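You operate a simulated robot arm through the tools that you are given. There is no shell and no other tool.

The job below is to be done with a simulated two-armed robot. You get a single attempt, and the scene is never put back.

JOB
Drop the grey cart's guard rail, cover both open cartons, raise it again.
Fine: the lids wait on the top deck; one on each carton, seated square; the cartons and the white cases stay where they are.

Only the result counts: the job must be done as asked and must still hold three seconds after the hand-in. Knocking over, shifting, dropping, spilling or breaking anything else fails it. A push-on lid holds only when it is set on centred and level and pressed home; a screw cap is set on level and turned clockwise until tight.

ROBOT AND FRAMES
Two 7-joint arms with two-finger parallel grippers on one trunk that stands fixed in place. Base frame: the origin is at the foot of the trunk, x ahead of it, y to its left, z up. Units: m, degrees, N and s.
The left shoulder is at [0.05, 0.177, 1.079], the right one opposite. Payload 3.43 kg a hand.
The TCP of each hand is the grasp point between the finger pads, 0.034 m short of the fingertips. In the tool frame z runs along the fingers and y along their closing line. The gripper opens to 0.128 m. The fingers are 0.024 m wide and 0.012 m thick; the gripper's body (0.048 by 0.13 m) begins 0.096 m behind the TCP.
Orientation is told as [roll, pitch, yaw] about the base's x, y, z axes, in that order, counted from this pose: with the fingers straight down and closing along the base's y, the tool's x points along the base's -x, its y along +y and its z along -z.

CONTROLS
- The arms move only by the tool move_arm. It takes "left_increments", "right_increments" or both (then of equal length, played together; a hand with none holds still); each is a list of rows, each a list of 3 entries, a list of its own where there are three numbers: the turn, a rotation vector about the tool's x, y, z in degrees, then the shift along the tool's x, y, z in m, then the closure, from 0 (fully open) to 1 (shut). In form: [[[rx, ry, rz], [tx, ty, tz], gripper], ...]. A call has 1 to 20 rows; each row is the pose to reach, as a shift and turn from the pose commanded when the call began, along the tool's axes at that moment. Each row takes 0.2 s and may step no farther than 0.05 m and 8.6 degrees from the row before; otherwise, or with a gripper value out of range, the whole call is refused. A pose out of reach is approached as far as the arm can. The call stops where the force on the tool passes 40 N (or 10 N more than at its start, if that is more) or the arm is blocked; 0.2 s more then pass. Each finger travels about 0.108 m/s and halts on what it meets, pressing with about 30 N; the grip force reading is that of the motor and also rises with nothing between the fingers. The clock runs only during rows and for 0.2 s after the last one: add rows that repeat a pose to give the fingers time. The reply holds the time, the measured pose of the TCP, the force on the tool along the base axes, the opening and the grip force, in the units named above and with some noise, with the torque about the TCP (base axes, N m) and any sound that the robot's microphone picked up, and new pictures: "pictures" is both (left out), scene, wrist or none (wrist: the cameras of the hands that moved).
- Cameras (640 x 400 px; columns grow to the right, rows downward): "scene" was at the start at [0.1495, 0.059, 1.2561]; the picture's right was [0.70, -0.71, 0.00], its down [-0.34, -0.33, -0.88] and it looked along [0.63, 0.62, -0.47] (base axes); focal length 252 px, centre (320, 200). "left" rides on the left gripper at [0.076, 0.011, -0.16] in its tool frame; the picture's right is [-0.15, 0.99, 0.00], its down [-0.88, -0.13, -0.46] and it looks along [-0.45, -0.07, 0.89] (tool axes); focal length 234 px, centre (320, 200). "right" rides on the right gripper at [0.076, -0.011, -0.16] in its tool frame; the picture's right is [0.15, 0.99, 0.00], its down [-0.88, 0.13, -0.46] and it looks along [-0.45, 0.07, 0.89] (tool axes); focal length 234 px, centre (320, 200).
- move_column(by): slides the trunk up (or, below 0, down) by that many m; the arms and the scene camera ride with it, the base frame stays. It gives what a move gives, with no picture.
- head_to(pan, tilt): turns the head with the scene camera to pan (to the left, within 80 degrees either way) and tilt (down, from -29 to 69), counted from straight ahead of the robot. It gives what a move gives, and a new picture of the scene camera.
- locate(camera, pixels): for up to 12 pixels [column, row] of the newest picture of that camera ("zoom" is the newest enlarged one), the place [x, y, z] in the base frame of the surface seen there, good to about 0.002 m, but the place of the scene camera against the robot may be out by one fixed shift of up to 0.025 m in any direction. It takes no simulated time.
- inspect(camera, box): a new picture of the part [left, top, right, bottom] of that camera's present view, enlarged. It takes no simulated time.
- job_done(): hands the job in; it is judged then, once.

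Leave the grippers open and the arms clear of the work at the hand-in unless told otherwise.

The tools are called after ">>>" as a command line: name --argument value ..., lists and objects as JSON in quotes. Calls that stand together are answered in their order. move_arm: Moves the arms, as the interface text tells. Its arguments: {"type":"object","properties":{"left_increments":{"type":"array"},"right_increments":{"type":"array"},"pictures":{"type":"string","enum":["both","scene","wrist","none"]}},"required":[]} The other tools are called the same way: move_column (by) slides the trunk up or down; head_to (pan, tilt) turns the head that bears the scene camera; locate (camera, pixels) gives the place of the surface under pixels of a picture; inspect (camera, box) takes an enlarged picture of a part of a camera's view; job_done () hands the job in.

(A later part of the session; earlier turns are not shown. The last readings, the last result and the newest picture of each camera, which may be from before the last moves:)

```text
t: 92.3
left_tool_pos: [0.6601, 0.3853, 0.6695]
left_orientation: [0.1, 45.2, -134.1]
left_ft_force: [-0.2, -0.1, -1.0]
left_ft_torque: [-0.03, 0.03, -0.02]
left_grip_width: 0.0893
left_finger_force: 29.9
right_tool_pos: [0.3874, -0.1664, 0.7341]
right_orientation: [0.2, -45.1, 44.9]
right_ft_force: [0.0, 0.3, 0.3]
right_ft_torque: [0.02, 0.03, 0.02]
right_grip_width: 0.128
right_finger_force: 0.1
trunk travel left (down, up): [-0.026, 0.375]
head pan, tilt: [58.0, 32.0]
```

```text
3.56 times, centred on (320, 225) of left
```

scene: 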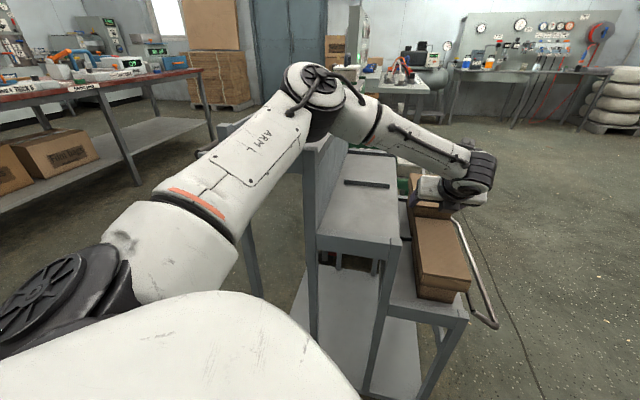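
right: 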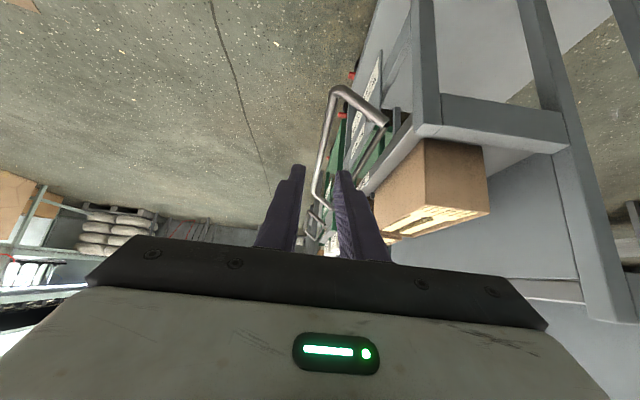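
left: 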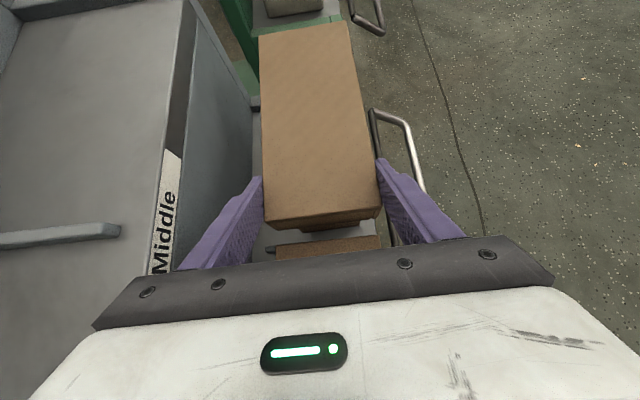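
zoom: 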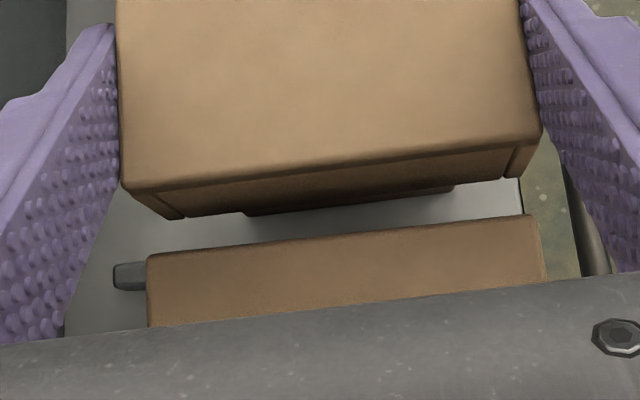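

>>> move_arm --left_increments '[[[0, 0, 0], [-0.0018, 0, 0.0018], 0.5], [[0, 0, 0], [-0.0036, 0, 0.0036], 0.5], [[0, 0, 0], [-0.0036, 0, 0.0036], 0.5]]' --pictures "none"

>>> locate --camera "left" --pixels '[[267, 213], [375, 204], [320, 209], [264, 42], [340, 28], [300, 33], [303, 239], [352, 234]]'

```text
t: 93.1
left_tool_pos: [0.6604, 0.3873, 0.6645]
left_orientation: [0.1, 45.1, -134.2]
left_ft_force: [-0.2, 0.8, 0.4]
left_ft_torque: [0.01, 0.01, -0.02]
left_grip_width: 0.0892
left_finger_force: 30.0
right_tool_pos: [0.3867, -0.1678, 0.7336]
right_orientation: [0.5, -45.0, 44.8]
right_ft_force: [0.1, 0.0, -0.6]
right_ft_torque: [0.0, 0.05, -0.03]
right_grip_width: 0.128
right_finger_force: 0.0
trunk travel left (down, up): [-0.026, 0.375]
head pan, tilt: [58.0, 32.0]
```

```text
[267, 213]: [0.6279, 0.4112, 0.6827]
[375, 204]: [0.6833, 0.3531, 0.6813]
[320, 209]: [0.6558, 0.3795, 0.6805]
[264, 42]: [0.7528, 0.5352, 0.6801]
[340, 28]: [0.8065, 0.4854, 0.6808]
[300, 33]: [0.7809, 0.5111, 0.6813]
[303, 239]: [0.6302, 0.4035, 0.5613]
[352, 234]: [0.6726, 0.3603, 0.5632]
```

No limit and no contact. Another 4 mm down.

>>> move_arm --left_increments '[[[0, 0, 0], [-0.0014, 0.0005, 0.0014], 0.5], [[0, 0, 0], [-0.0028, 0.001, 0.0028], 0.5], [[0, 0, 0], [-0.0028, 0.001, 0.0028], 0.5]]' --pictures "both"

>>> inspect --camera "scene" --box '[385, 160, 475, 270]'

```text
t: 93.9
left_tool_pos: [0.6592, 0.3861, 0.6628]
left_orientation: [-0.1, 45.3, -134.2]
left_ft_force: [1.1, 1.0, -0.2]
left_ft_torque: [0.14, -0.14, 0.03]
left_grip_width: 0.0893
left_finger_force: 29.6
left hand out of reach, approached as far as the arm can: row 1, 2, 3
right_tool_pos: [0.3874, -0.1675, 0.7335]
right_orientation: [0.4, -45.0, 44.9]
right_ft_force: [-0.1, 0.0, 0.0]
right_ft_torque: [0.02, 0.01, -0.01]
right_grip_width: 0.1279
right_finger_force: 0.1
trunk travel left (down, up): [-0.026, 0.375]
head pan, tilt: [58.0, 32.0]
```

scene: 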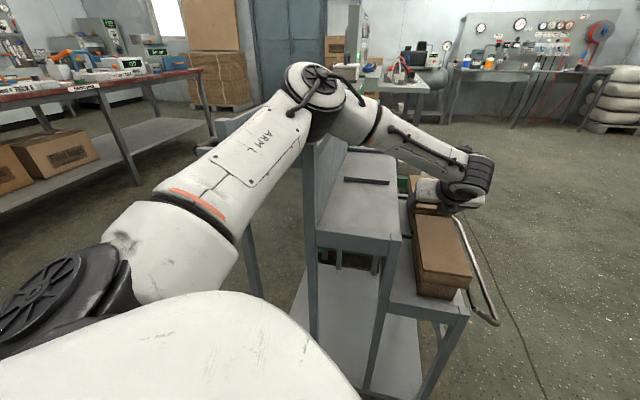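
left: 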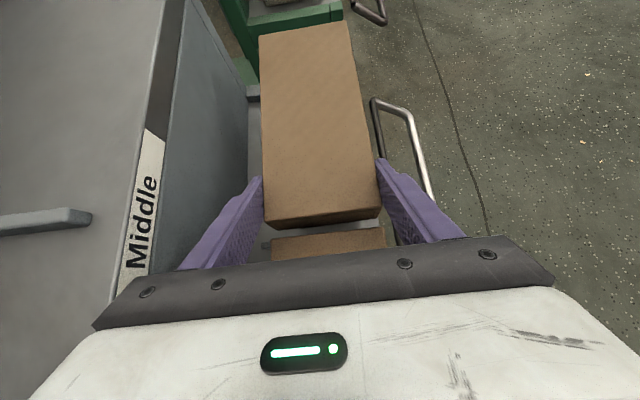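

```text
3.64 times, centred on (430, 215) of scene
```

zoom: 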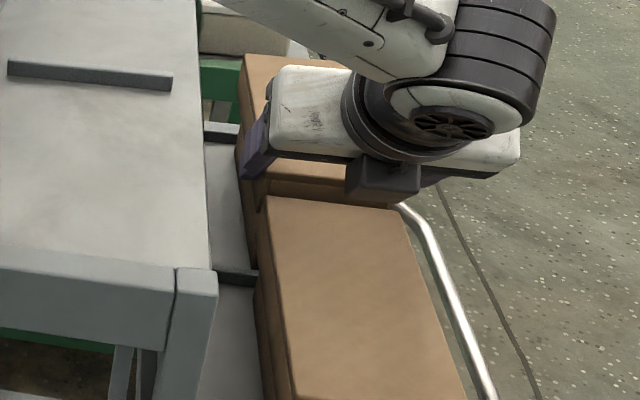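

The skirt is engaged about 17 mm with roughly 13 mm left to slide, and there's no significant force. I'll release here and let it settle, guided by the carton.

>>> move_arm --left_increments '[[[0, 0, 0], [0, 0, 0], 0.2], [[0, 0, 0], [0, 0, 0], 0.08], [[0, 0, 0], [0, 0, 0], 0.08], [[0, 0, 0], [0, 0, 0], 0.08]]' --pictures "both"

>>> locate --camera "left" --pixels '[[270, 200], [370, 190], [320, 195], [268, 45], [340, 35], [300, 40], [320, 120]]'

```text
t: 94.9
left_tool_pos: [0.6592, 0.3844, 0.6611]
left_orientation: [-0.1, 45.2, -134.2]
left_ft_force: [-0.3, 0.6, -0.4]
left_ft_torque: [0.0, -0.03, -0.01]
left_grip_width: 0.1179
left_finger_force: 0.1
right_tool_pos: [0.3867, -0.1668, 0.7321]
right_orientation: [0.5, -45.2, 44.8]
right_ft_force: [-0.2, 0.7, 0.1]
right_ft_torque: [0.03, -0.01, -0.01]
right_grip_width: 0.1281
right_finger_force: 0.1
trunk travel left (down, up): [-0.026, 0.375]
head pan, tilt: [58.0, 32.0]
```

scene: 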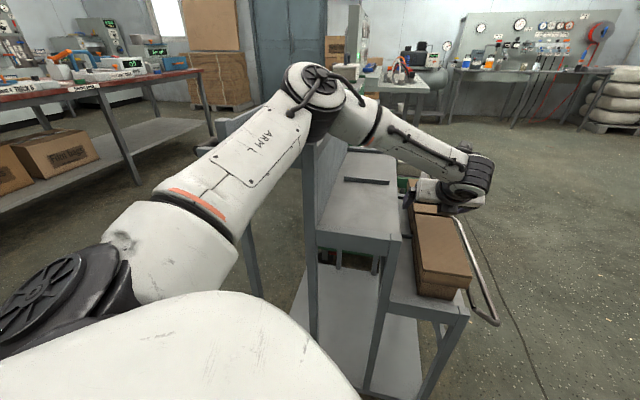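
left: 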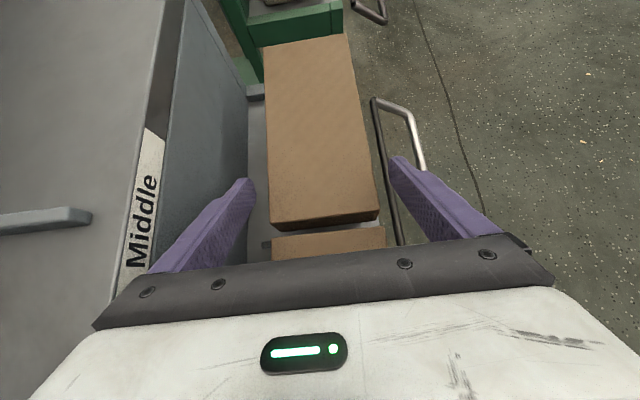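

```text
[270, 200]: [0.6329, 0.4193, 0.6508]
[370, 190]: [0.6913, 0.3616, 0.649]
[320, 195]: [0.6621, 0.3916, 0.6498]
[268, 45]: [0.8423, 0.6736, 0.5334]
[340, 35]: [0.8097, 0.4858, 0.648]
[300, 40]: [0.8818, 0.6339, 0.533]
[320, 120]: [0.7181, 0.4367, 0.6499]
```

The lid dropped to z 0.649–0.650, level and at the same height as the first. I'll lift the hand straight up clear and check the alignment.

>>> move_arm --left_increments '[[[0, 0, 0], [0.02, 0, -0.02], 0.08], [[0, 0, 0], [0.04, 0, -0.04], 0.08], [[0, 0, 0], [0.07, 0, -0.07], 0.05], [[0, 0, 0], [0.095, 0, -0.095], 0], [[0, 0, 0], [0.095, 0, -0.095], 0]]' --pictures "both"

>>> inspect --camera "left" --box '[220, 40, 420, 260]'

>>> inspect --camera "scene" --box '[385, 150, 485, 310]'

```text
t: 96.1
left_tool_pos: [0.6594, 0.388, 0.795]
left_orientation: [0.1, 45.0, -134.0]
left_ft_force: [0.3, 0.4, 0.2]
left_ft_torque: [0.02, 0.01, -0.03]
left_grip_width: 0.128
left_finger_force: 0.0
right_tool_pos: [0.3853, -0.1664, 0.734]
right_orientation: [0.2, -44.9, 45.1]
right_ft_force: [0.0, 0.0, 0.3]
right_ft_torque: [0.04, 0.03, 0.01]
right_grip_width: 0.1279
right_finger_force: 0.0
trunk travel left (down, up): [-0.026, 0.375]
head pan, tilt: [58.0, 32.0]
```

scene: 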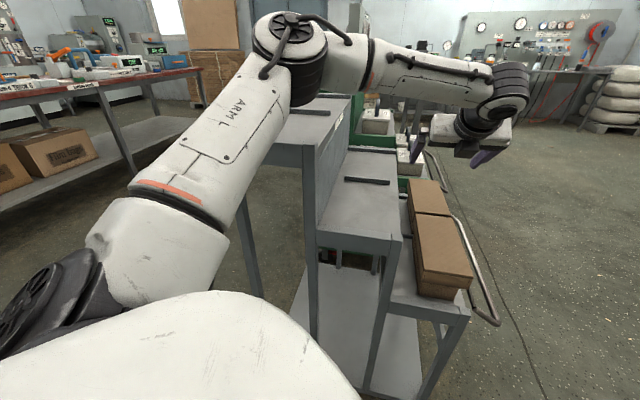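
left: 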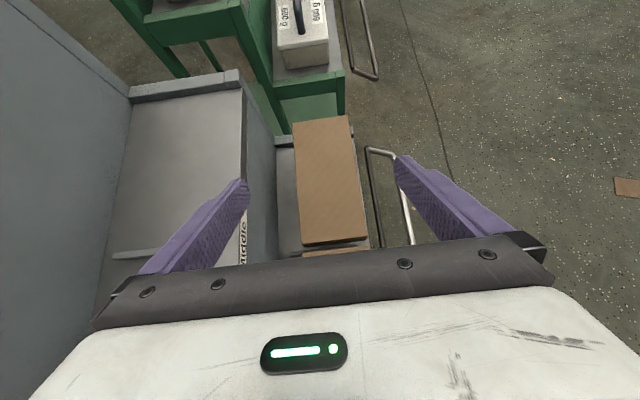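

```text
1.82 times, centred on (320, 150) of left
```

zoom: 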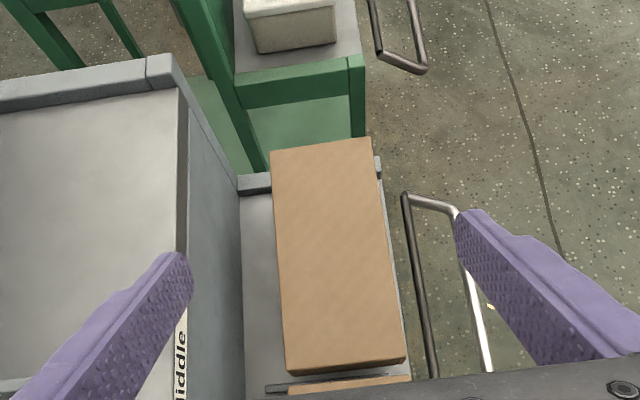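

```text
2.50 times, centred on (435, 230) of scene
```

zoom: 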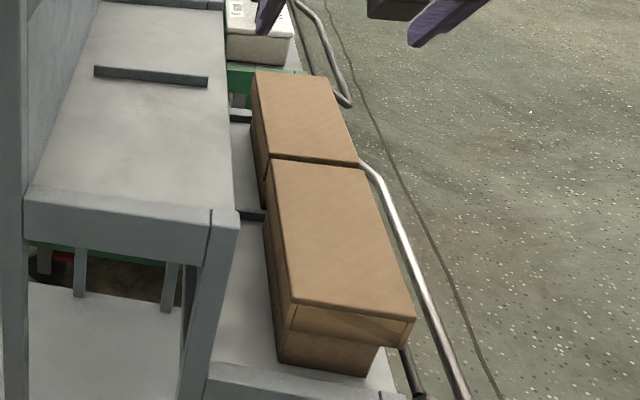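

Both lids look square on their cartons. I'll check their heights and position, then press the second one home.

>>> locate --camera "zoom" --pixels '[[258, 76], [330, 80], [353, 160], [273, 153], [280, 168], [360, 172], [408, 310], [293, 298], [265, 170], [300, 115]]'

>>> locate --camera "left" --pixels '[[297, 127], [344, 121], [362, 232], [306, 238], [330, 180]]'

```text
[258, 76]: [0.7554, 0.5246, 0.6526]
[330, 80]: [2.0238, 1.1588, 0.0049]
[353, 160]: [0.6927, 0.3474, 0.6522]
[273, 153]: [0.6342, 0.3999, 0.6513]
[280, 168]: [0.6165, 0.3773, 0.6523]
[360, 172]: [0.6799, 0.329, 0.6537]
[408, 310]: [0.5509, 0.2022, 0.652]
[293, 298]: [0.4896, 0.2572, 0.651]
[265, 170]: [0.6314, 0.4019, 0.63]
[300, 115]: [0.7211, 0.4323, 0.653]
```

```text
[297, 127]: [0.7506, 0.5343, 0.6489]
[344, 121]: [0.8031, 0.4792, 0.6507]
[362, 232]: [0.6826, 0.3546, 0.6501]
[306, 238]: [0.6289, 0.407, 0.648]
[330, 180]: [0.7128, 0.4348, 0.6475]
```

By the hand's own position, lid 2 may sit 2–4 mm toward the robot. I'll look closely at how its skirt sits relative to the carton at both ends.

>>> inspect --camera "scene" --box '[395, 165, 445, 245]'

>>> inspect --camera "left" --box '[270, 100, 390, 260]'

```text
5.00 times, centred on (420, 205) of scene
```

zoom: 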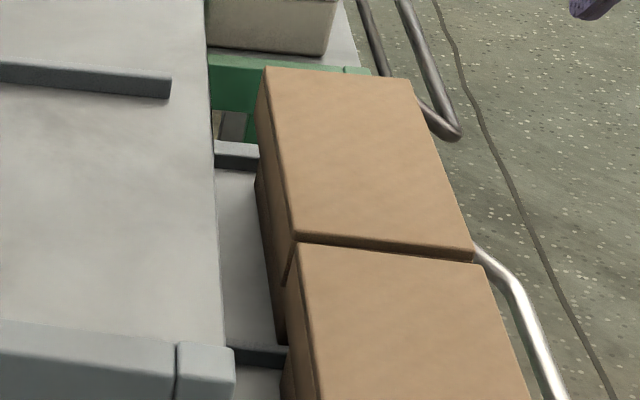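

```text
2.50 times, centred on (330, 180) of left
```

zoom: 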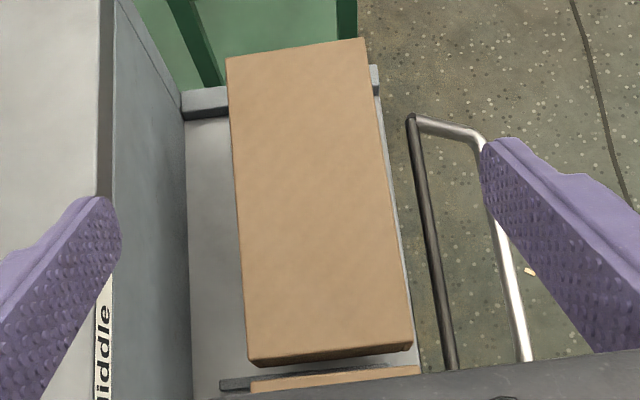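

>>> locate --camera "zoom" --pixels '[[297, 51], [330, 350], [239, 205], [386, 190], [234, 80], [248, 340], [368, 60], [404, 320], [330, 355], [245, 50], [350, 42], [400, 345]]'

>>> inspect --camera "scene" --box '[395, 165, 445, 245]'

>>> locate --camera "zoom" --pixels '[[340, 75], [385, 244], [283, 155], [440, 170], [271, 75], [407, 82], [467, 255], [298, 232], [262, 200], [270, 160], [283, 320], [310, 255]]'

```text
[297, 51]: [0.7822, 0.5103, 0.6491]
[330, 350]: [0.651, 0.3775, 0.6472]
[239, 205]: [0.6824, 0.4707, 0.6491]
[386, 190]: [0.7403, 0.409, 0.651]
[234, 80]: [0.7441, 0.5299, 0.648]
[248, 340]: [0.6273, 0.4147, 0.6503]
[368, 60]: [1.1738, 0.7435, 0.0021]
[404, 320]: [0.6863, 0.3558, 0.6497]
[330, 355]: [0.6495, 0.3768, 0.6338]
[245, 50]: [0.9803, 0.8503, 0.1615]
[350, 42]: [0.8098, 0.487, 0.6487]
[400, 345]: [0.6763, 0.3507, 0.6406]
```

```text
5.00 times, centred on (420, 205) of scene
```

zoom: 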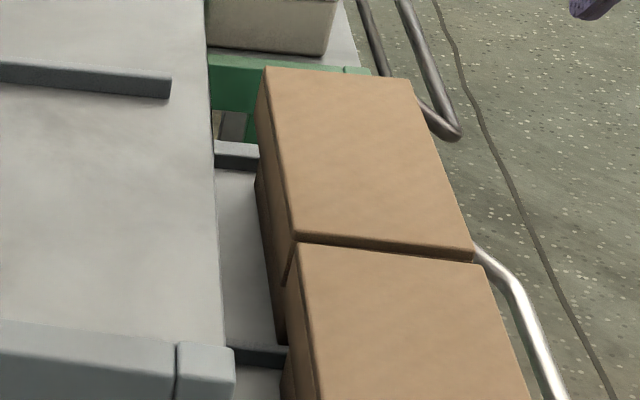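

```text
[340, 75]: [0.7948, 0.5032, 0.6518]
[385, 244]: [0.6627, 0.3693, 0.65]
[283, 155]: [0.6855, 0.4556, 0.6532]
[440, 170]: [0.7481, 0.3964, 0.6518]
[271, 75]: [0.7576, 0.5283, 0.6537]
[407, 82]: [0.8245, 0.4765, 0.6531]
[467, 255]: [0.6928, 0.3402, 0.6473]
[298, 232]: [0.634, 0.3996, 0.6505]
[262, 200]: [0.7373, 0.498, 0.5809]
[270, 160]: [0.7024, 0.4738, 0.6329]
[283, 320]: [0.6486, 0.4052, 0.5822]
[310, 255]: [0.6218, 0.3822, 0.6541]
```

Both cameras put lid 2 about 4 mm too close to the robot along the cart. It's loose, so I'll regrip its sides lightly at z 0.667, a height I know is reachable, and slide it 4 mm forward.

>>> move_arm --left_increments '[[[0, 0, 0], [-0.025, 0.0012, 0.02], 0.08], [[0, 0, 0], [-0.05, 0.0012, 0.044], 0.08], [[0, 0, 0], [-0.075, 0.0012, 0.068], 0.08], [[0, 0, 0], [-0.0875, 0.0012, 0.0805], 0.08], [[0, 0, 0], [-0.094, 0.0012, 0.087], 0.08], [[0, 0, 0], [-0.094, 0.0012, 0.087], 0.08]]' --pictures "both"

```text
t: 97.5
left_tool_pos: [0.656, 0.3842, 0.6667]
left_orientation: [0.0, 45.0, -134.0]
left_ft_force: [-0.2, -0.1, 0.1]
left_ft_torque: [-0.03, 0.02, 0.0]
left_grip_width: 0.1177
left_finger_force: 0.0
right_tool_pos: [0.3854, -0.1654, 0.7326]
right_orientation: [0.1, -45.0, 45.0]
right_ft_force: [0.0, 0.3, 0.5]
right_ft_torque: [0.01, -0.01, 0.02]
right_grip_width: 0.1279
right_finger_force: 0.0
trunk travel left (down, up): [-0.026, 0.375]
head pan, tilt: [58.0, 32.0]
```

scene: 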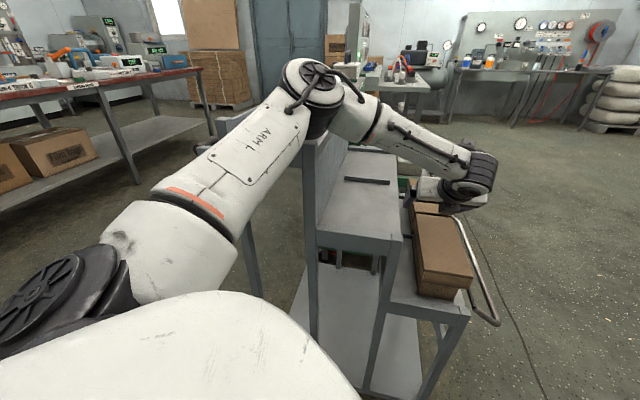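
left: 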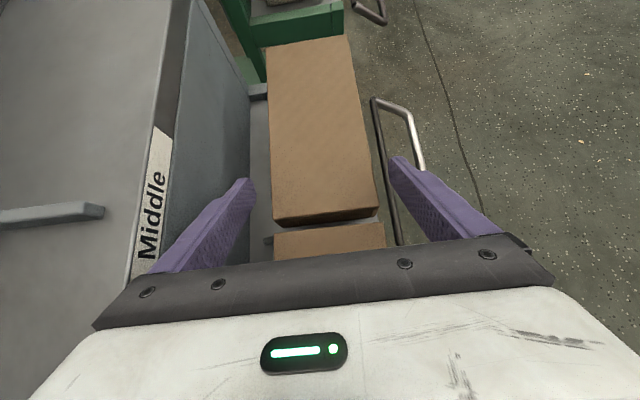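

In position with no contact. I'll grip, slide forward 4.5 mm, and release.

>>> move_arm --left_increments '[[[0, 0, 0], [0, 0, 0], 0.25], [[0, 0, 0], [0, 0, 0], 0.4], [[0, 0, 0], [0, 0, 0], 0.4], [[0, 0, 0], [0.001, 0.0004, 0.001], 0.4], [[0, 0, 0], [0.0021, 0.0006, 0.0021], 0.4], [[0, 0, 0], [0.0032, 0.0008, 0.0032], 0.4], [[0, 0, 0], [0.0032, 0.0008, 0.0032], 0.4]]' --pictures "wrist"

```text
t: 99.1
left_tool_pos: [0.6596, 0.3855, 0.6695]
left_orientation: [0.1, 45.1, -134.1]
left_ft_force: [0.3, 0.3, -0.3]
left_ft_torque: [-0.05, 0.02, 0.0]
left_grip_width: 0.0892
left_finger_force: 30.0
right_tool_pos: [0.3864, -0.1664, 0.7327]
right_orientation: [0.2, -45.0, 45.0]
right_ft_force: [0.1, -1.0, 0.5]
right_ft_torque: [0.01, 0.01, 0.0]
right_grip_width: 0.128
right_finger_force: 0.0
trunk travel left (down, up): [-0.026, 0.375]
head pan, tilt: [58.0, 32.0]
```

left: 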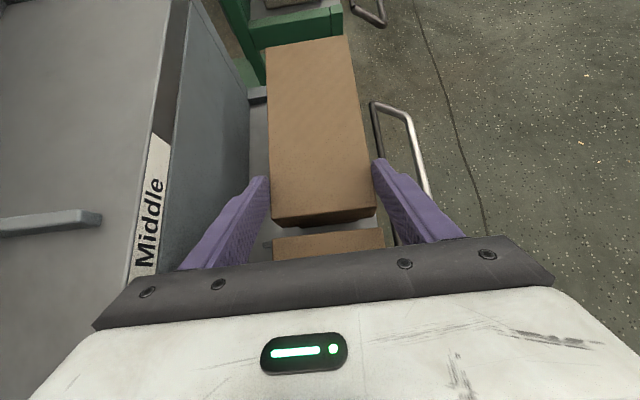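

It slid with no resistance. Releasing and lifting clear.

>>> move_arm --left_increments '[[[0, 0, 0], [0, 0, 0], 0.2], [[0, 0, 0], [0, 0, 0], 0.08], [[0, 0, 0], [0, 0, 0], 0.08], [[0, 0, 0], [0.02, 0, -0.02], 0.08], [[0, 0, 0], [0.045, 0, -0.045], 0.08], [[0, 0, 0], [0.075, 0, -0.075], 0.05], [[0, 0, 0], [0.095, 0, -0.095], 0], [[0, 0, 0], [0.095, 0, -0.095], 0]]' --pictures "both"

>>> inspect --camera "left" --box '[270, 100, 390, 260]'

>>> locate --camera "zoom" --pixels '[[297, 51], [330, 350], [239, 205], [386, 190], [234, 80], [248, 340], [330, 355], [350, 42], [400, 345]]'

>>> inspect --camera "scene" --box '[395, 165, 445, 245]'

>>> locate --camera "zoom" --pixels '[[340, 75], [385, 244], [283, 155], [440, 170], [271, 75], [407, 82], [467, 255], [298, 232]]'

```text
t: 100.9
left_tool_pos: [0.66, 0.3871, 0.8005]
left_orientation: [0.1, 45.0, -133.9]
left_ft_force: [-1.1, -0.6, 0.0]
left_ft_torque: [0.03, -0.04, 0.0]
left_grip_width: 0.1282
left_finger_force: 0.0
right_tool_pos: [0.3861, -0.1649, 0.7345]
right_orientation: [0.2, -45.0, 44.9]
right_ft_force: [-0.3, 0.2, 0.1]
right_ft_torque: [-0.01, -0.01, 0.01]
right_grip_width: 0.1279
right_finger_force: 0.0
trunk travel left (down, up): [-0.026, 0.375]
head pan, tilt: [58.0, 32.0]
```

scene: 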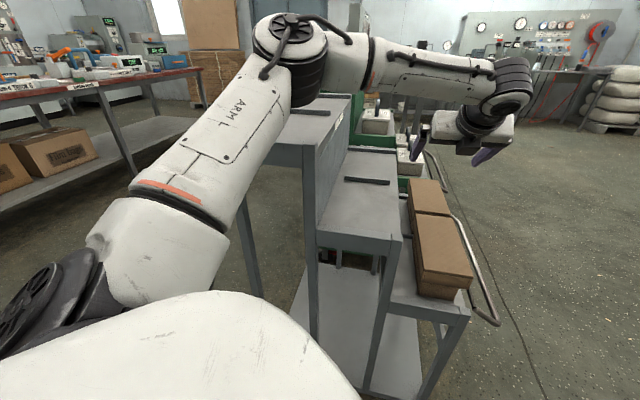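
left: 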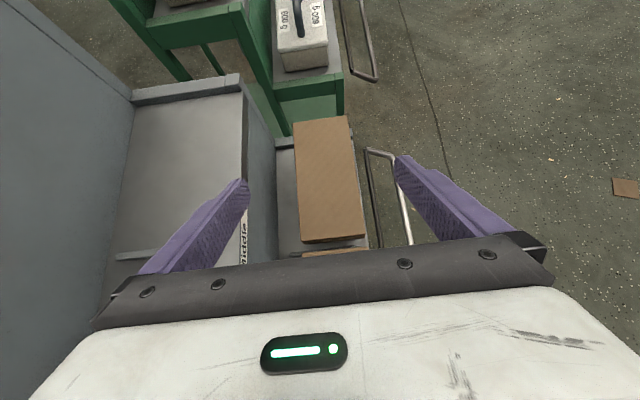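

```text
2.50 times, centred on (330, 180) of left
```

zoom: 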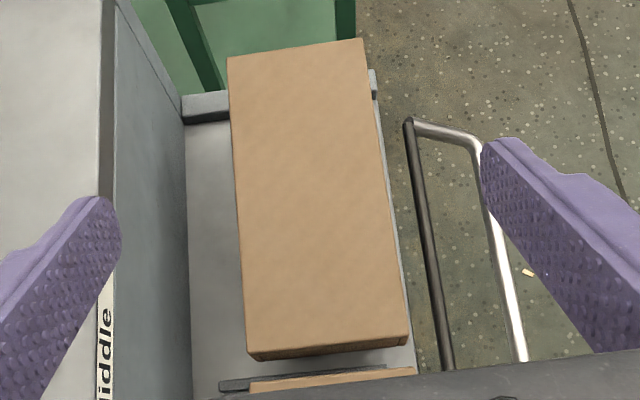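

```text
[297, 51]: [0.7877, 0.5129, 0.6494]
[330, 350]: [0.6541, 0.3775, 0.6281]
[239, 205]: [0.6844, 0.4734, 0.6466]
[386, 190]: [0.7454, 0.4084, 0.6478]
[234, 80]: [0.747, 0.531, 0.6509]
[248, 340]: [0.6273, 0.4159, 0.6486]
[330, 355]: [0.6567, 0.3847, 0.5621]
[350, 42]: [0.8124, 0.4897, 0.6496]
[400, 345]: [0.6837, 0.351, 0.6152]
```

```text
5.00 times, centred on (420, 205) of scene
```

zoom: 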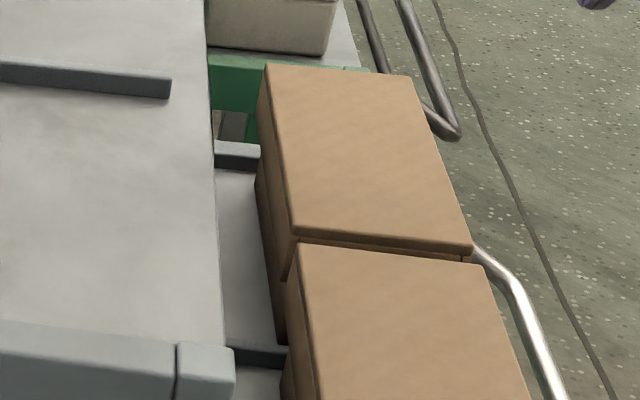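

```text
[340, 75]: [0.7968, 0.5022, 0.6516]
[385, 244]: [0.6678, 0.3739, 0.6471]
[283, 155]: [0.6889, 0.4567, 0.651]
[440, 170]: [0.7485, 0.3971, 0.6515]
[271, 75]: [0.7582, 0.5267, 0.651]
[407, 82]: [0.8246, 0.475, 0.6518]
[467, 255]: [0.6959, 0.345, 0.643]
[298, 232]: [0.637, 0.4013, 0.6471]
```

Lid 2 is now centred within about 2 mm in both cameras and level at z 0.649. To press it home I'll swing the hand 16°, since yaw is free for pressing and this eases the reach limit, and close the fingers.

>>> move_arm --left_increments '[[[-3, 0, 3], [0, 0, 0], 0.3], [[-6, 0, 6], [0, 0, 0], 0.7], [[-9, 0, 9], [0, 0, 0], 1], [[-11.3, 0, 11.3], [0, 0, 0], 1], [[-11.3, 0, 11.3], [0, 0, 0], 1]]' --pictures "none"

>>> move_arm --left_increments '[[[0, 0, 0], [0.015, -0.01, 0.03], 1], [[0, 0, 0], [0.02, -0.0196, 0.055], 1], [[0, 0, 0], [0.002, -0.0196, 0.078], 1], [[0, 0, 0], [-0.0155, -0.0196, 0.0976], 1], [[0, 0, 0], [-0.0155, -0.0196, 0.0976], 1]]' --pictures "both"

```text
t: 102.1
left_tool_pos: [0.6591, 0.3876, 0.7994]
left_orientation: [0.1, 45.0, -150.2]
left_ft_force: [0.3, -0.1, 0.3]
left_ft_torque: [0.02, -0.04, 0.02]
left_grip_width: 0.0
left_finger_force: 29.7
right_tool_pos: [0.3878, -0.1657, 0.7336]
right_orientation: [0.2, -45.0, 44.9]
right_ft_force: [-1.2, -0.4, -0.5]
right_ft_torque: [0.01, -0.01, 0.03]
right_grip_width: 0.128
right_finger_force: 0.0
trunk travel left (down, up): [-0.026, 0.375]
head pan, tilt: [58.0, 32.0]
```

```text
t: 103.3
left_tool_pos: [0.7014, 0.4343, 0.7192]
left_orientation: [0.1, 45.0, -150.0]
left_ft_force: [0.7, 0.5, 0.8]
left_ft_torque: [0.01, -0.03, 0.0]
left_grip_width: 0.0
left_finger_force: 30.1
right_tool_pos: [0.3862, -0.1646, 0.7326]
right_orientation: [0.2, -45.0, 45.0]
right_ft_force: [0.0, 0.9, 0.9]
right_ft_torque: [-0.01, 0.0, 0.04]
right_grip_width: 0.128
right_finger_force: 0.1
trunk travel left (down, up): [-0.026, 0.375]
head pan, tilt: [58.0, 32.0]
```

scene: 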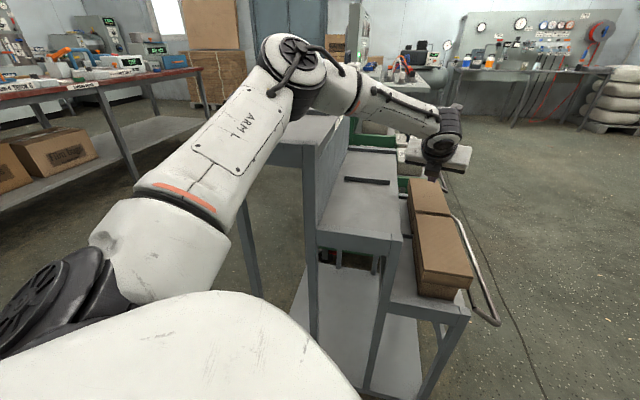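
left: 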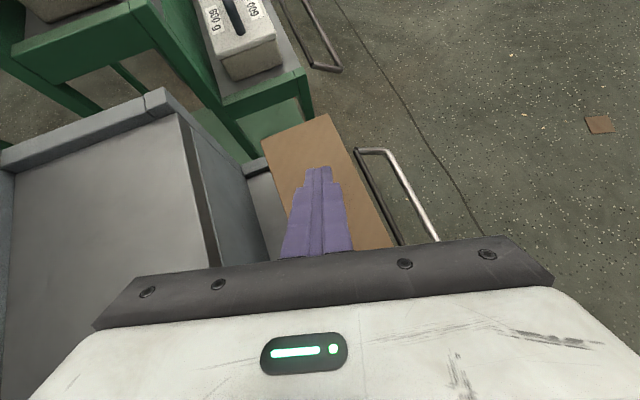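

The fingertips are over the lid's centre with no limit. Pressing down in small steps.

>>> move_arm --left_increments '[[[0, 0, 0], [-0.014, 0, 0.014], 1], [[0, 0, 0], [-0.022, 0, 0.022], 1], [[0, 0, 0], [-0.0255, 0, 0.0255], 1], [[0, 0, 0], [-0.0275, 0, 0.0275], 1], [[0, 0, 0], [-0.0295, 0, 0.0295], 1], [[0, 0, 0], [-0.0315, 0, 0.0315], 1], [[0, 0, 0], [-0.0335, 0, 0.0335], 1], [[0, 0, 0], [-0.0355, 0, 0.0355], 1]]' --pictures "wrist"

```text
t: 105.1
left_tool_pos: [0.6995, 0.434, 0.6789]
left_orientation: [0.4, 45.8, -149.7]
left_ft_force: [-3.3, 4.5, 26.6]
left_ft_torque: [0.32, -0.27, 0.15]
left_grip_width: 0.0
left_finger_force: 29.7
right_tool_pos: [0.3857, -0.1663, 0.7355]
right_orientation: [0.1, -45.2, 45.2]
right_ft_force: [-0.5, -1.1, -0.5]
right_ft_torque: [0.05, -0.02, 0.01]
right_grip_width: 0.1281
right_finger_force: 0.0
trunk travel left (down, up): [-0.026, 0.375]
head pan, tilt: [58.0, 32.0]
```

left: 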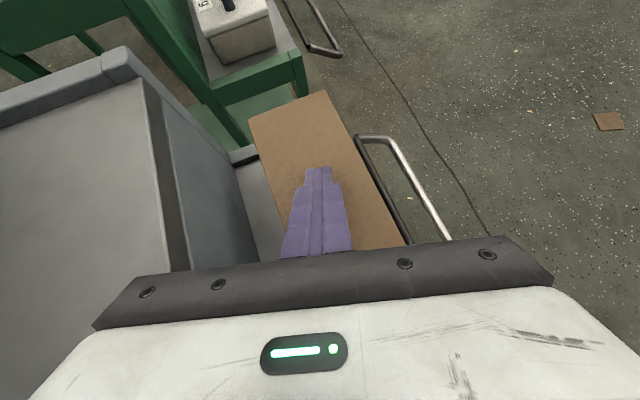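

26 N so far. I'll press a bit more, up to the force stop.

>>> move_arm --left_increments '[[[0, 0, 0], [-0.001, 0, 0.001], 1], [[0, 0, 0], [-0.002, 0, 0.002], 1], [[0, 0, 0], [-0.003, 0, 0.003], 1], [[0, 0, 0], [-0.004, 0, 0.004], 1], [[0, 0, 0], [-0.005, 0, 0.005], 1]]' --pictures "none"

```text
t: 106.0
left_tool_pos: [0.7044, 0.4343, 0.68]
left_orientation: [0.7, 46.4, -149.5]
left_ft_force: [1.9, 0.8, 13.0]
left_ft_torque: [0.14, -0.21, 0.07]
left_grip_width: 0.0
left_finger_force: 30.1
right_tool_pos: [0.3853, -0.166, 0.7349]
right_orientation: [0.2, -45.1, 45.0]
right_ft_force: [0.6, 0.0, -0.1]
right_ft_torque: [0.03, -0.01, 0.0]
right_grip_width: 0.1281
right_finger_force: 0.1
trunk travel left (down, up): [-0.026, 0.375]
head pan, tilt: [58.0, 32.0]
stopped in row 4 (left hand): the force on the tool passed its limit at 41 N (the readings are from after the stop); the commanded pose is now the measured one
```

Pressed to 41 N. I'll lift straight off and verify that the lid hasn't shifted.

>>> move_arm --left_increments '[[[0, 0, 0], [0.01, 0, -0.01], 1], [[0, 0, 0], [0.035, 0, -0.035], 1], [[0, 0, 0], [0.06, 0, -0.06], 0.6], [[0, 0, 0], [0.085, 0, -0.085], 0.2], [[0, 0, 0], [0.105, 0, -0.105], 0], [[0, 0, 0], [0.105, 0, -0.105], 0]]' --pictures "both"

>>> inspect --camera "scene" --box '[395, 165, 445, 245]'

>>> locate --camera "zoom" --pixels '[[340, 75], [385, 240], [283, 155], [440, 170], [271, 75], [407, 82], [467, 252], [298, 230]]'

```text
t: 107.4
left_tool_pos: [0.701, 0.4332, 0.8223]
left_orientation: [0.3, 45.7, -149.7]
left_ft_force: [0.0, 1.0, -0.5]
left_ft_torque: [0.0, 0.0, 0.0]
left_grip_width: 0.1279
left_finger_force: 0.1
right_tool_pos: [0.3858, -0.1661, 0.7325]
right_orientation: [0.2, -44.9, 45.1]
right_ft_force: [0.3, -0.1, 0.2]
right_ft_torque: [0.02, 0.03, 0.01]
right_grip_width: 0.1276
right_finger_force: 0.1
trunk travel left (down, up): [-0.026, 0.375]
head pan, tilt: [58.0, 32.0]
```

scene: 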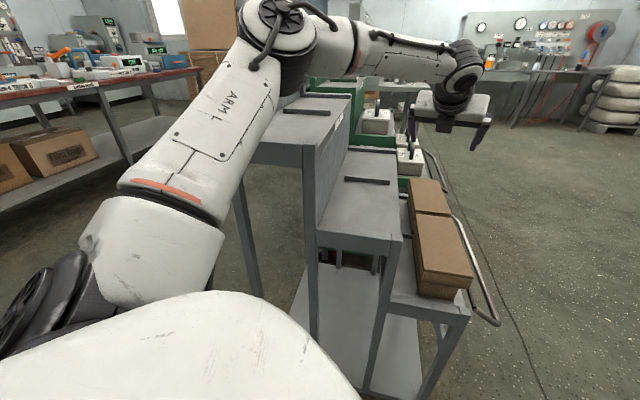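
left: 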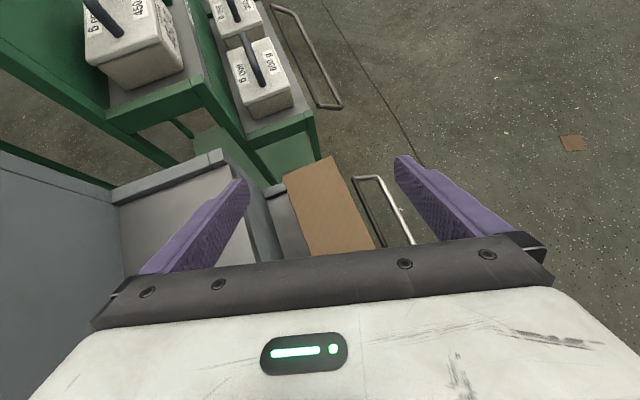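

```text
5.00 times, centred on (420, 205) of scene
```

zoom: 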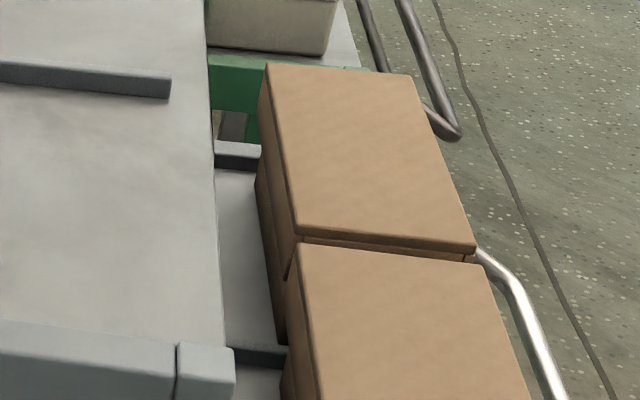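

```text
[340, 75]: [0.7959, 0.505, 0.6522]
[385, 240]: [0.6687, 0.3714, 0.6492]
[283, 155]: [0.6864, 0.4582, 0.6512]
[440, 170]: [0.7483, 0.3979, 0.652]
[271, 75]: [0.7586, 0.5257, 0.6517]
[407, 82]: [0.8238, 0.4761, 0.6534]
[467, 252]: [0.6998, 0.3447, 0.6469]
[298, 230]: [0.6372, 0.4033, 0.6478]
```

>>> locate --camera "zoom" --pixels '[[272, 85], [295, 215], [415, 95], [465, 230], [284, 150], [440, 162], [310, 70], [400, 240], [300, 262], [325, 390], [485, 275], [515, 370]]'

>>> inspect --camera "left" --box '[250, 130, 400, 260]'

>>> locate --camera "zoom" --pixels '[[150, 215], [345, 125], [240, 170], [175, 280], [225, 380], [370, 180], [510, 370], [430, 270]]'

```text
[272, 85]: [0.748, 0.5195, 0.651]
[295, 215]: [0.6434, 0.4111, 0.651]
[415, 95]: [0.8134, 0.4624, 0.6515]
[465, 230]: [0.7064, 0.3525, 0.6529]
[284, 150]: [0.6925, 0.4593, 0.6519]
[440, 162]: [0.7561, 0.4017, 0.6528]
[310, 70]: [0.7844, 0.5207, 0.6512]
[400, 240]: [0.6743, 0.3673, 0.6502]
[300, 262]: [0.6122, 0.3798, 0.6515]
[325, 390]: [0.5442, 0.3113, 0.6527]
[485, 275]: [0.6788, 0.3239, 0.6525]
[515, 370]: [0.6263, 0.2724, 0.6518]
```

```text
3.08 times, centred on (325, 195) of left
```

zoom: 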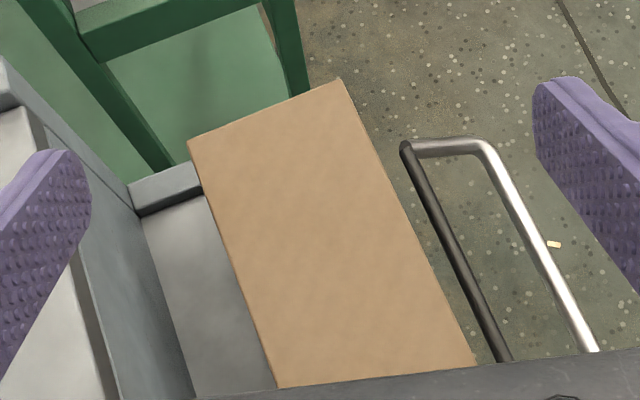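

```text
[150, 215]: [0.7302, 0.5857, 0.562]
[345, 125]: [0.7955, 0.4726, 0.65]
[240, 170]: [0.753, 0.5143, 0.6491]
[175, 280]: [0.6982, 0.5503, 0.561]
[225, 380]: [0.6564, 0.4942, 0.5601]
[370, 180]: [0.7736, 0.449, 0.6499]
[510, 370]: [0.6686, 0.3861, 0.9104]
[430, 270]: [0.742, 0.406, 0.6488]
```

Both lids are level (z ≈ 0.65), square, and centred within about 2 mm. Now the rail: the left hand is well above everything, so I'll bring the right hand round above the lowered bar's near part, near (0.642, 0.171).

>>> move_arm --right_increments '[[[0, 0, 0], [-0.0217, 0.0058, 0.0376], 0.1], [[0, 0, 0], [-0.0435, 0.0115, 0.0753], 0.2], [[0, 0, 0], [-0.0652, 0.0173, 0.1129], 0.3], [[0, 0, 0], [-0.0869, 0.0231, 0.1505], 0.4], [[0, 0, 0], [-0.1087, 0.0289, 0.1882], 0.5], [[0, 0, 0], [-0.1304, 0.0346, 0.2258], 0.6], [[0, 0, 0], [-0.1521, 0.0404, 0.2634], 0.7], [[0, 0, 0], [-0.1738, 0.0462, 0.301], 0.7], [[0, 0, 0], [-0.1956, 0.0519, 0.3387], 0.7], [[0, 0, 0], [-0.2173, 0.0577, 0.3763], 0.7], [[0, 0, 0], [-0.2173, 0.0577, 0.3763], 0.7]]' --pictures "both"

>>> inspect --camera "right" --box '[240, 40, 420, 240]'

```text
t: 109.8
left_tool_pos: [0.7018, 0.4351, 0.8214]
left_orientation: [0.6, 45.8, -149.6]
left_ft_force: [-0.1, -0.6, -0.2]
left_ft_torque: [0.0, 0.0, -0.01]
left_grip_width: 0.1278
left_finger_force: 0.0
right_tool_pos: [0.6407, 0.1719, 0.6214]
right_orientation: [0.1, -44.9, 45.1]
right_ft_force: [0.1, -0.2, 0.1]
right_ft_torque: [0.02, 0.02, -0.01]
right_grip_width: 0.0385
right_finger_force: 0.1
trunk travel left (down, up): [-0.026, 0.375]
head pan, tilt: [58.0, 32.0]
```

scene: 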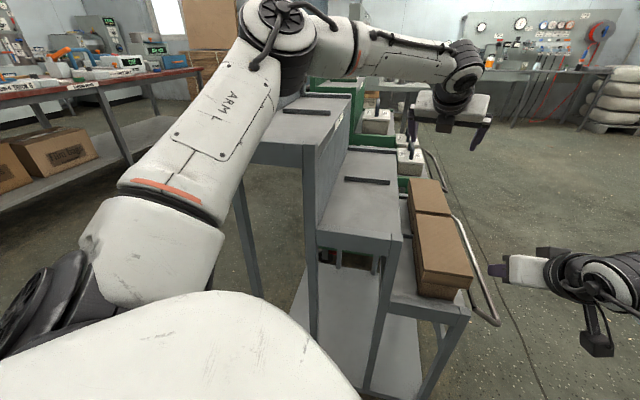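
right: 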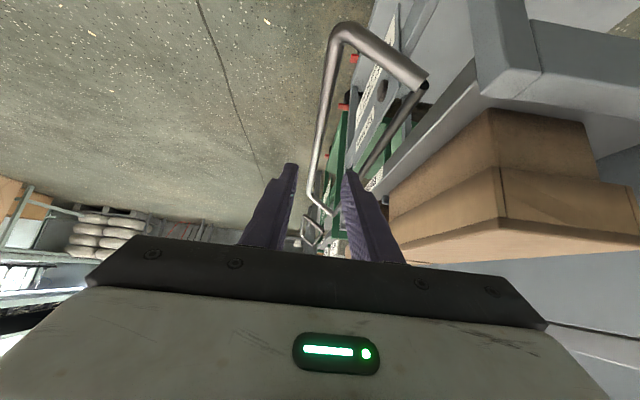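

```text
2.00 times, centred on (330, 140) of right
```

zoom: 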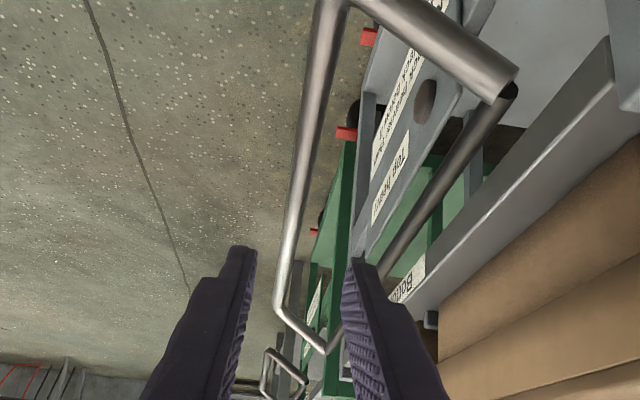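

>>> locate --camera "right" --pixels '[[333, 60], [325, 100], [318, 140], [312, 175], [345, 30], [385, 50], [425, 78], [400, 120]]'

```text
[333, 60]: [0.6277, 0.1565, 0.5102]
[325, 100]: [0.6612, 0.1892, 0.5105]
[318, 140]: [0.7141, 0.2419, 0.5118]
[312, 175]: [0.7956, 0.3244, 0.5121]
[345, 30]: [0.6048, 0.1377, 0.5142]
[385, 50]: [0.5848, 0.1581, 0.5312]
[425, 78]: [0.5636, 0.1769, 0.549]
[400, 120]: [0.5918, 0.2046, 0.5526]
```

The bar is at n ≈ 0.3335, centre z ≈ 0.505, unchanged. I'll lower the fingers around it and close.

>>> move_arm --right_increments '[[[0, 0, 0], [0.02, -0.002, 0.02], 0.7], [[0, 0, 0], [0.04, -0.002, 0.04], 0.7], [[0, 0, 0], [0.055, -0.002, 0.055], 0.7], [[0, 0, 0], [0.068, -0.002, 0.068], 0.7], [[0, 0, 0], [0.068, -0.002, 0.068], 0.7]]' --pictures "both"

>>> inspect --camera "right" --box '[240, 40, 440, 260]'

```text
t: 111.0
left_tool_pos: [0.701, 0.4333, 0.8241]
left_orientation: [0.5, 45.7, -149.6]
left_ft_force: [0.4, 0.5, 0.3]
left_ft_torque: [0.01, 0.03, -0.01]
left_grip_width: 0.1282
left_finger_force: 0.0
right_tool_pos: [0.6419, 0.1711, 0.5258]
right_orientation: [0.1, -45.1, 45.0]
right_ft_force: [-1.3, 0.5, 0.3]
right_ft_torque: [-0.02, 0.01, -0.03]
right_grip_width: 0.0385
right_finger_force: 0.1
trunk travel left (down, up): [-0.026, 0.375]
head pan, tilt: [58.0, 32.0]
```

scene: 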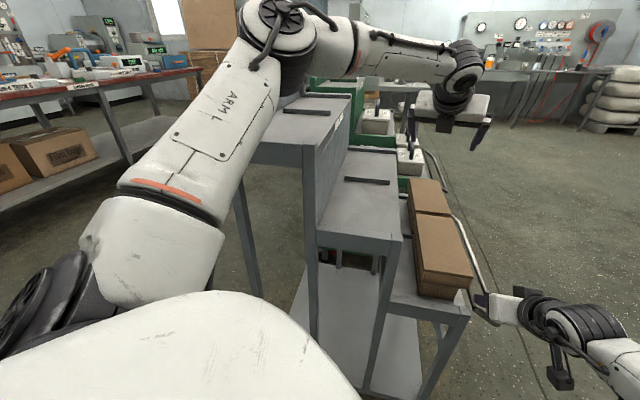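
right: 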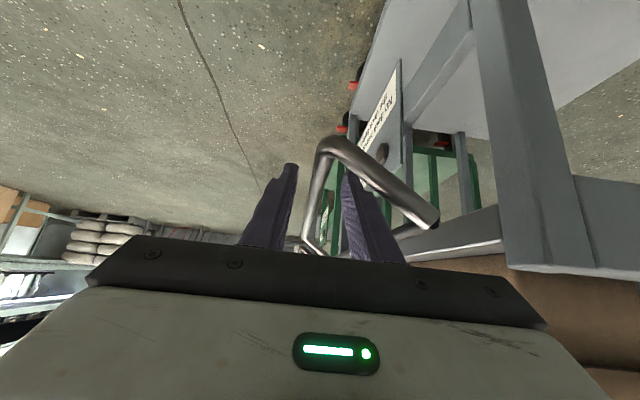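

```text
1.82 times, centred on (340, 150) of right
```

zoom: 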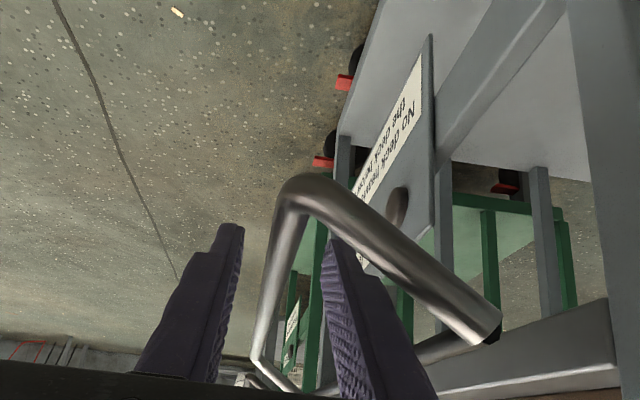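

The fingers are either side of the bar. Closing to grip it.

>>> move_arm --right_increments '[[[0, 0, 0], [0, 0, 0], 0.85], [[0, 0, 0], [0, 0, 0], 0.95], [[0, 0, 0], [0, 0, 0], 0.95], [[0, 0, 0], [0, 0, 0], 0.95]]' --pictures "none"

```text
t: 112.0
left_tool_pos: [0.7017, 0.4337, 0.8225]
left_orientation: [0.5, 45.9, -149.8]
left_ft_force: [-0.3, -0.7, 0.5]
left_ft_torque: [-0.01, 0.0, 0.0]
left_grip_width: 0.1278
left_finger_force: 0.0
right_tool_pos: [0.6429, 0.1705, 0.5252]
right_orientation: [0.2, -44.9, 45.0]
right_ft_force: [4.3, -1.4, -1.3]
right_ft_torque: [0.13, -0.22, -0.04]
right_grip_width: 0.0133
right_finger_force: 45.9
trunk travel left (down, up): [-0.026, 0.375]
head pan, tilt: [58.0, 32.0]
```

Gripped: 13 mm bar. Now I'll swing it up along its hinge arc (pivot near n 0.2745, z 0.551), the first part to about 70°.

>>> move_arm --right_increments '[[[0, 0, 0], [-0.007, -0.006, -0.007], 0.95], [[0, 0, 0], [-0.0144, -0.0112, -0.0144], 0.95], [[0, 0, 0], [-0.0234, -0.0145, -0.0234], 0.95], [[0, 0, 0], [-0.0325, -0.0157, -0.0325], 0.95], [[0, 0, 0], [-0.0417, -0.0146, -0.0417], 0.95], [[0, 0, 0], [-0.0507, -0.0112, -0.0507], 0.95], [[0, 0, 0], [-0.0507, -0.0112, -0.0507], 0.95]]' --pictures "both"

>>> inspect --camera "scene" --box '[400, 170, 560, 340]'

```text
t: 113.6
left_tool_pos: [0.7021, 0.4345, 0.8216]
left_orientation: [0.5, 45.7, -149.6]
left_ft_force: [-0.2, -1.1, 0.5]
left_ft_torque: [0.0, -0.01, 0.03]
left_grip_width: 0.1282
left_finger_force: 0.1
right_tool_pos: [0.6492, 0.1632, 0.5971]
right_orientation: [0.3, -45.1, 44.9]
right_ft_force: [12.1, 16.4, -5.5]
right_ft_torque: [0.42, -0.54, 0.06]
right_grip_width: 0.0135
right_finger_force: 45.2
trunk travel left (down, up): [-0.026, 0.375]
head pan, tilt: [58.0, 32.0]
```

scene: 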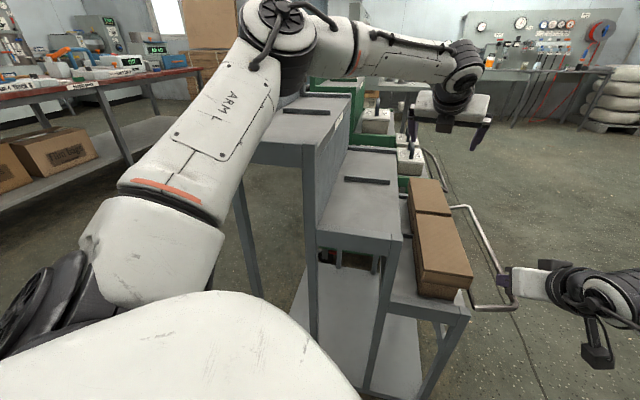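
right: 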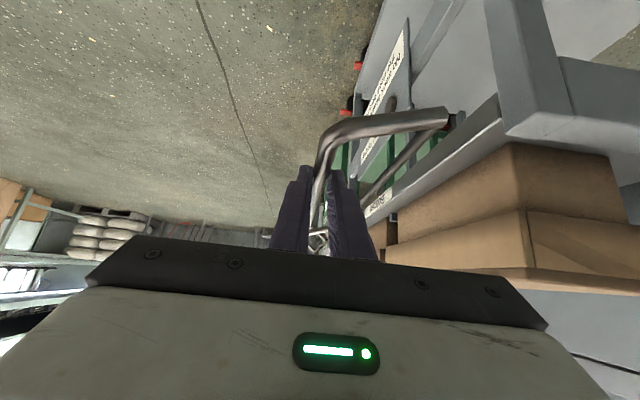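

```text
2.35 times, centred on (480, 255) of scene
```

zoom: 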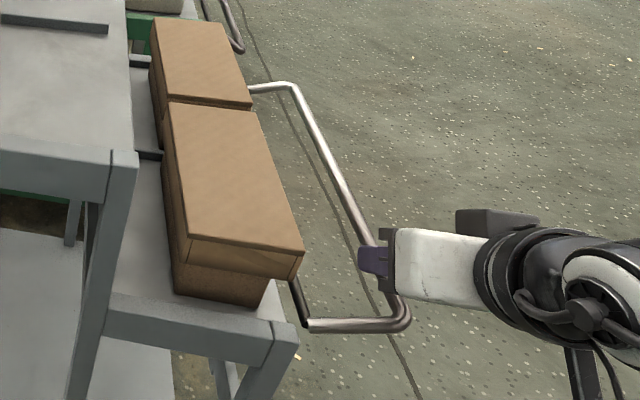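

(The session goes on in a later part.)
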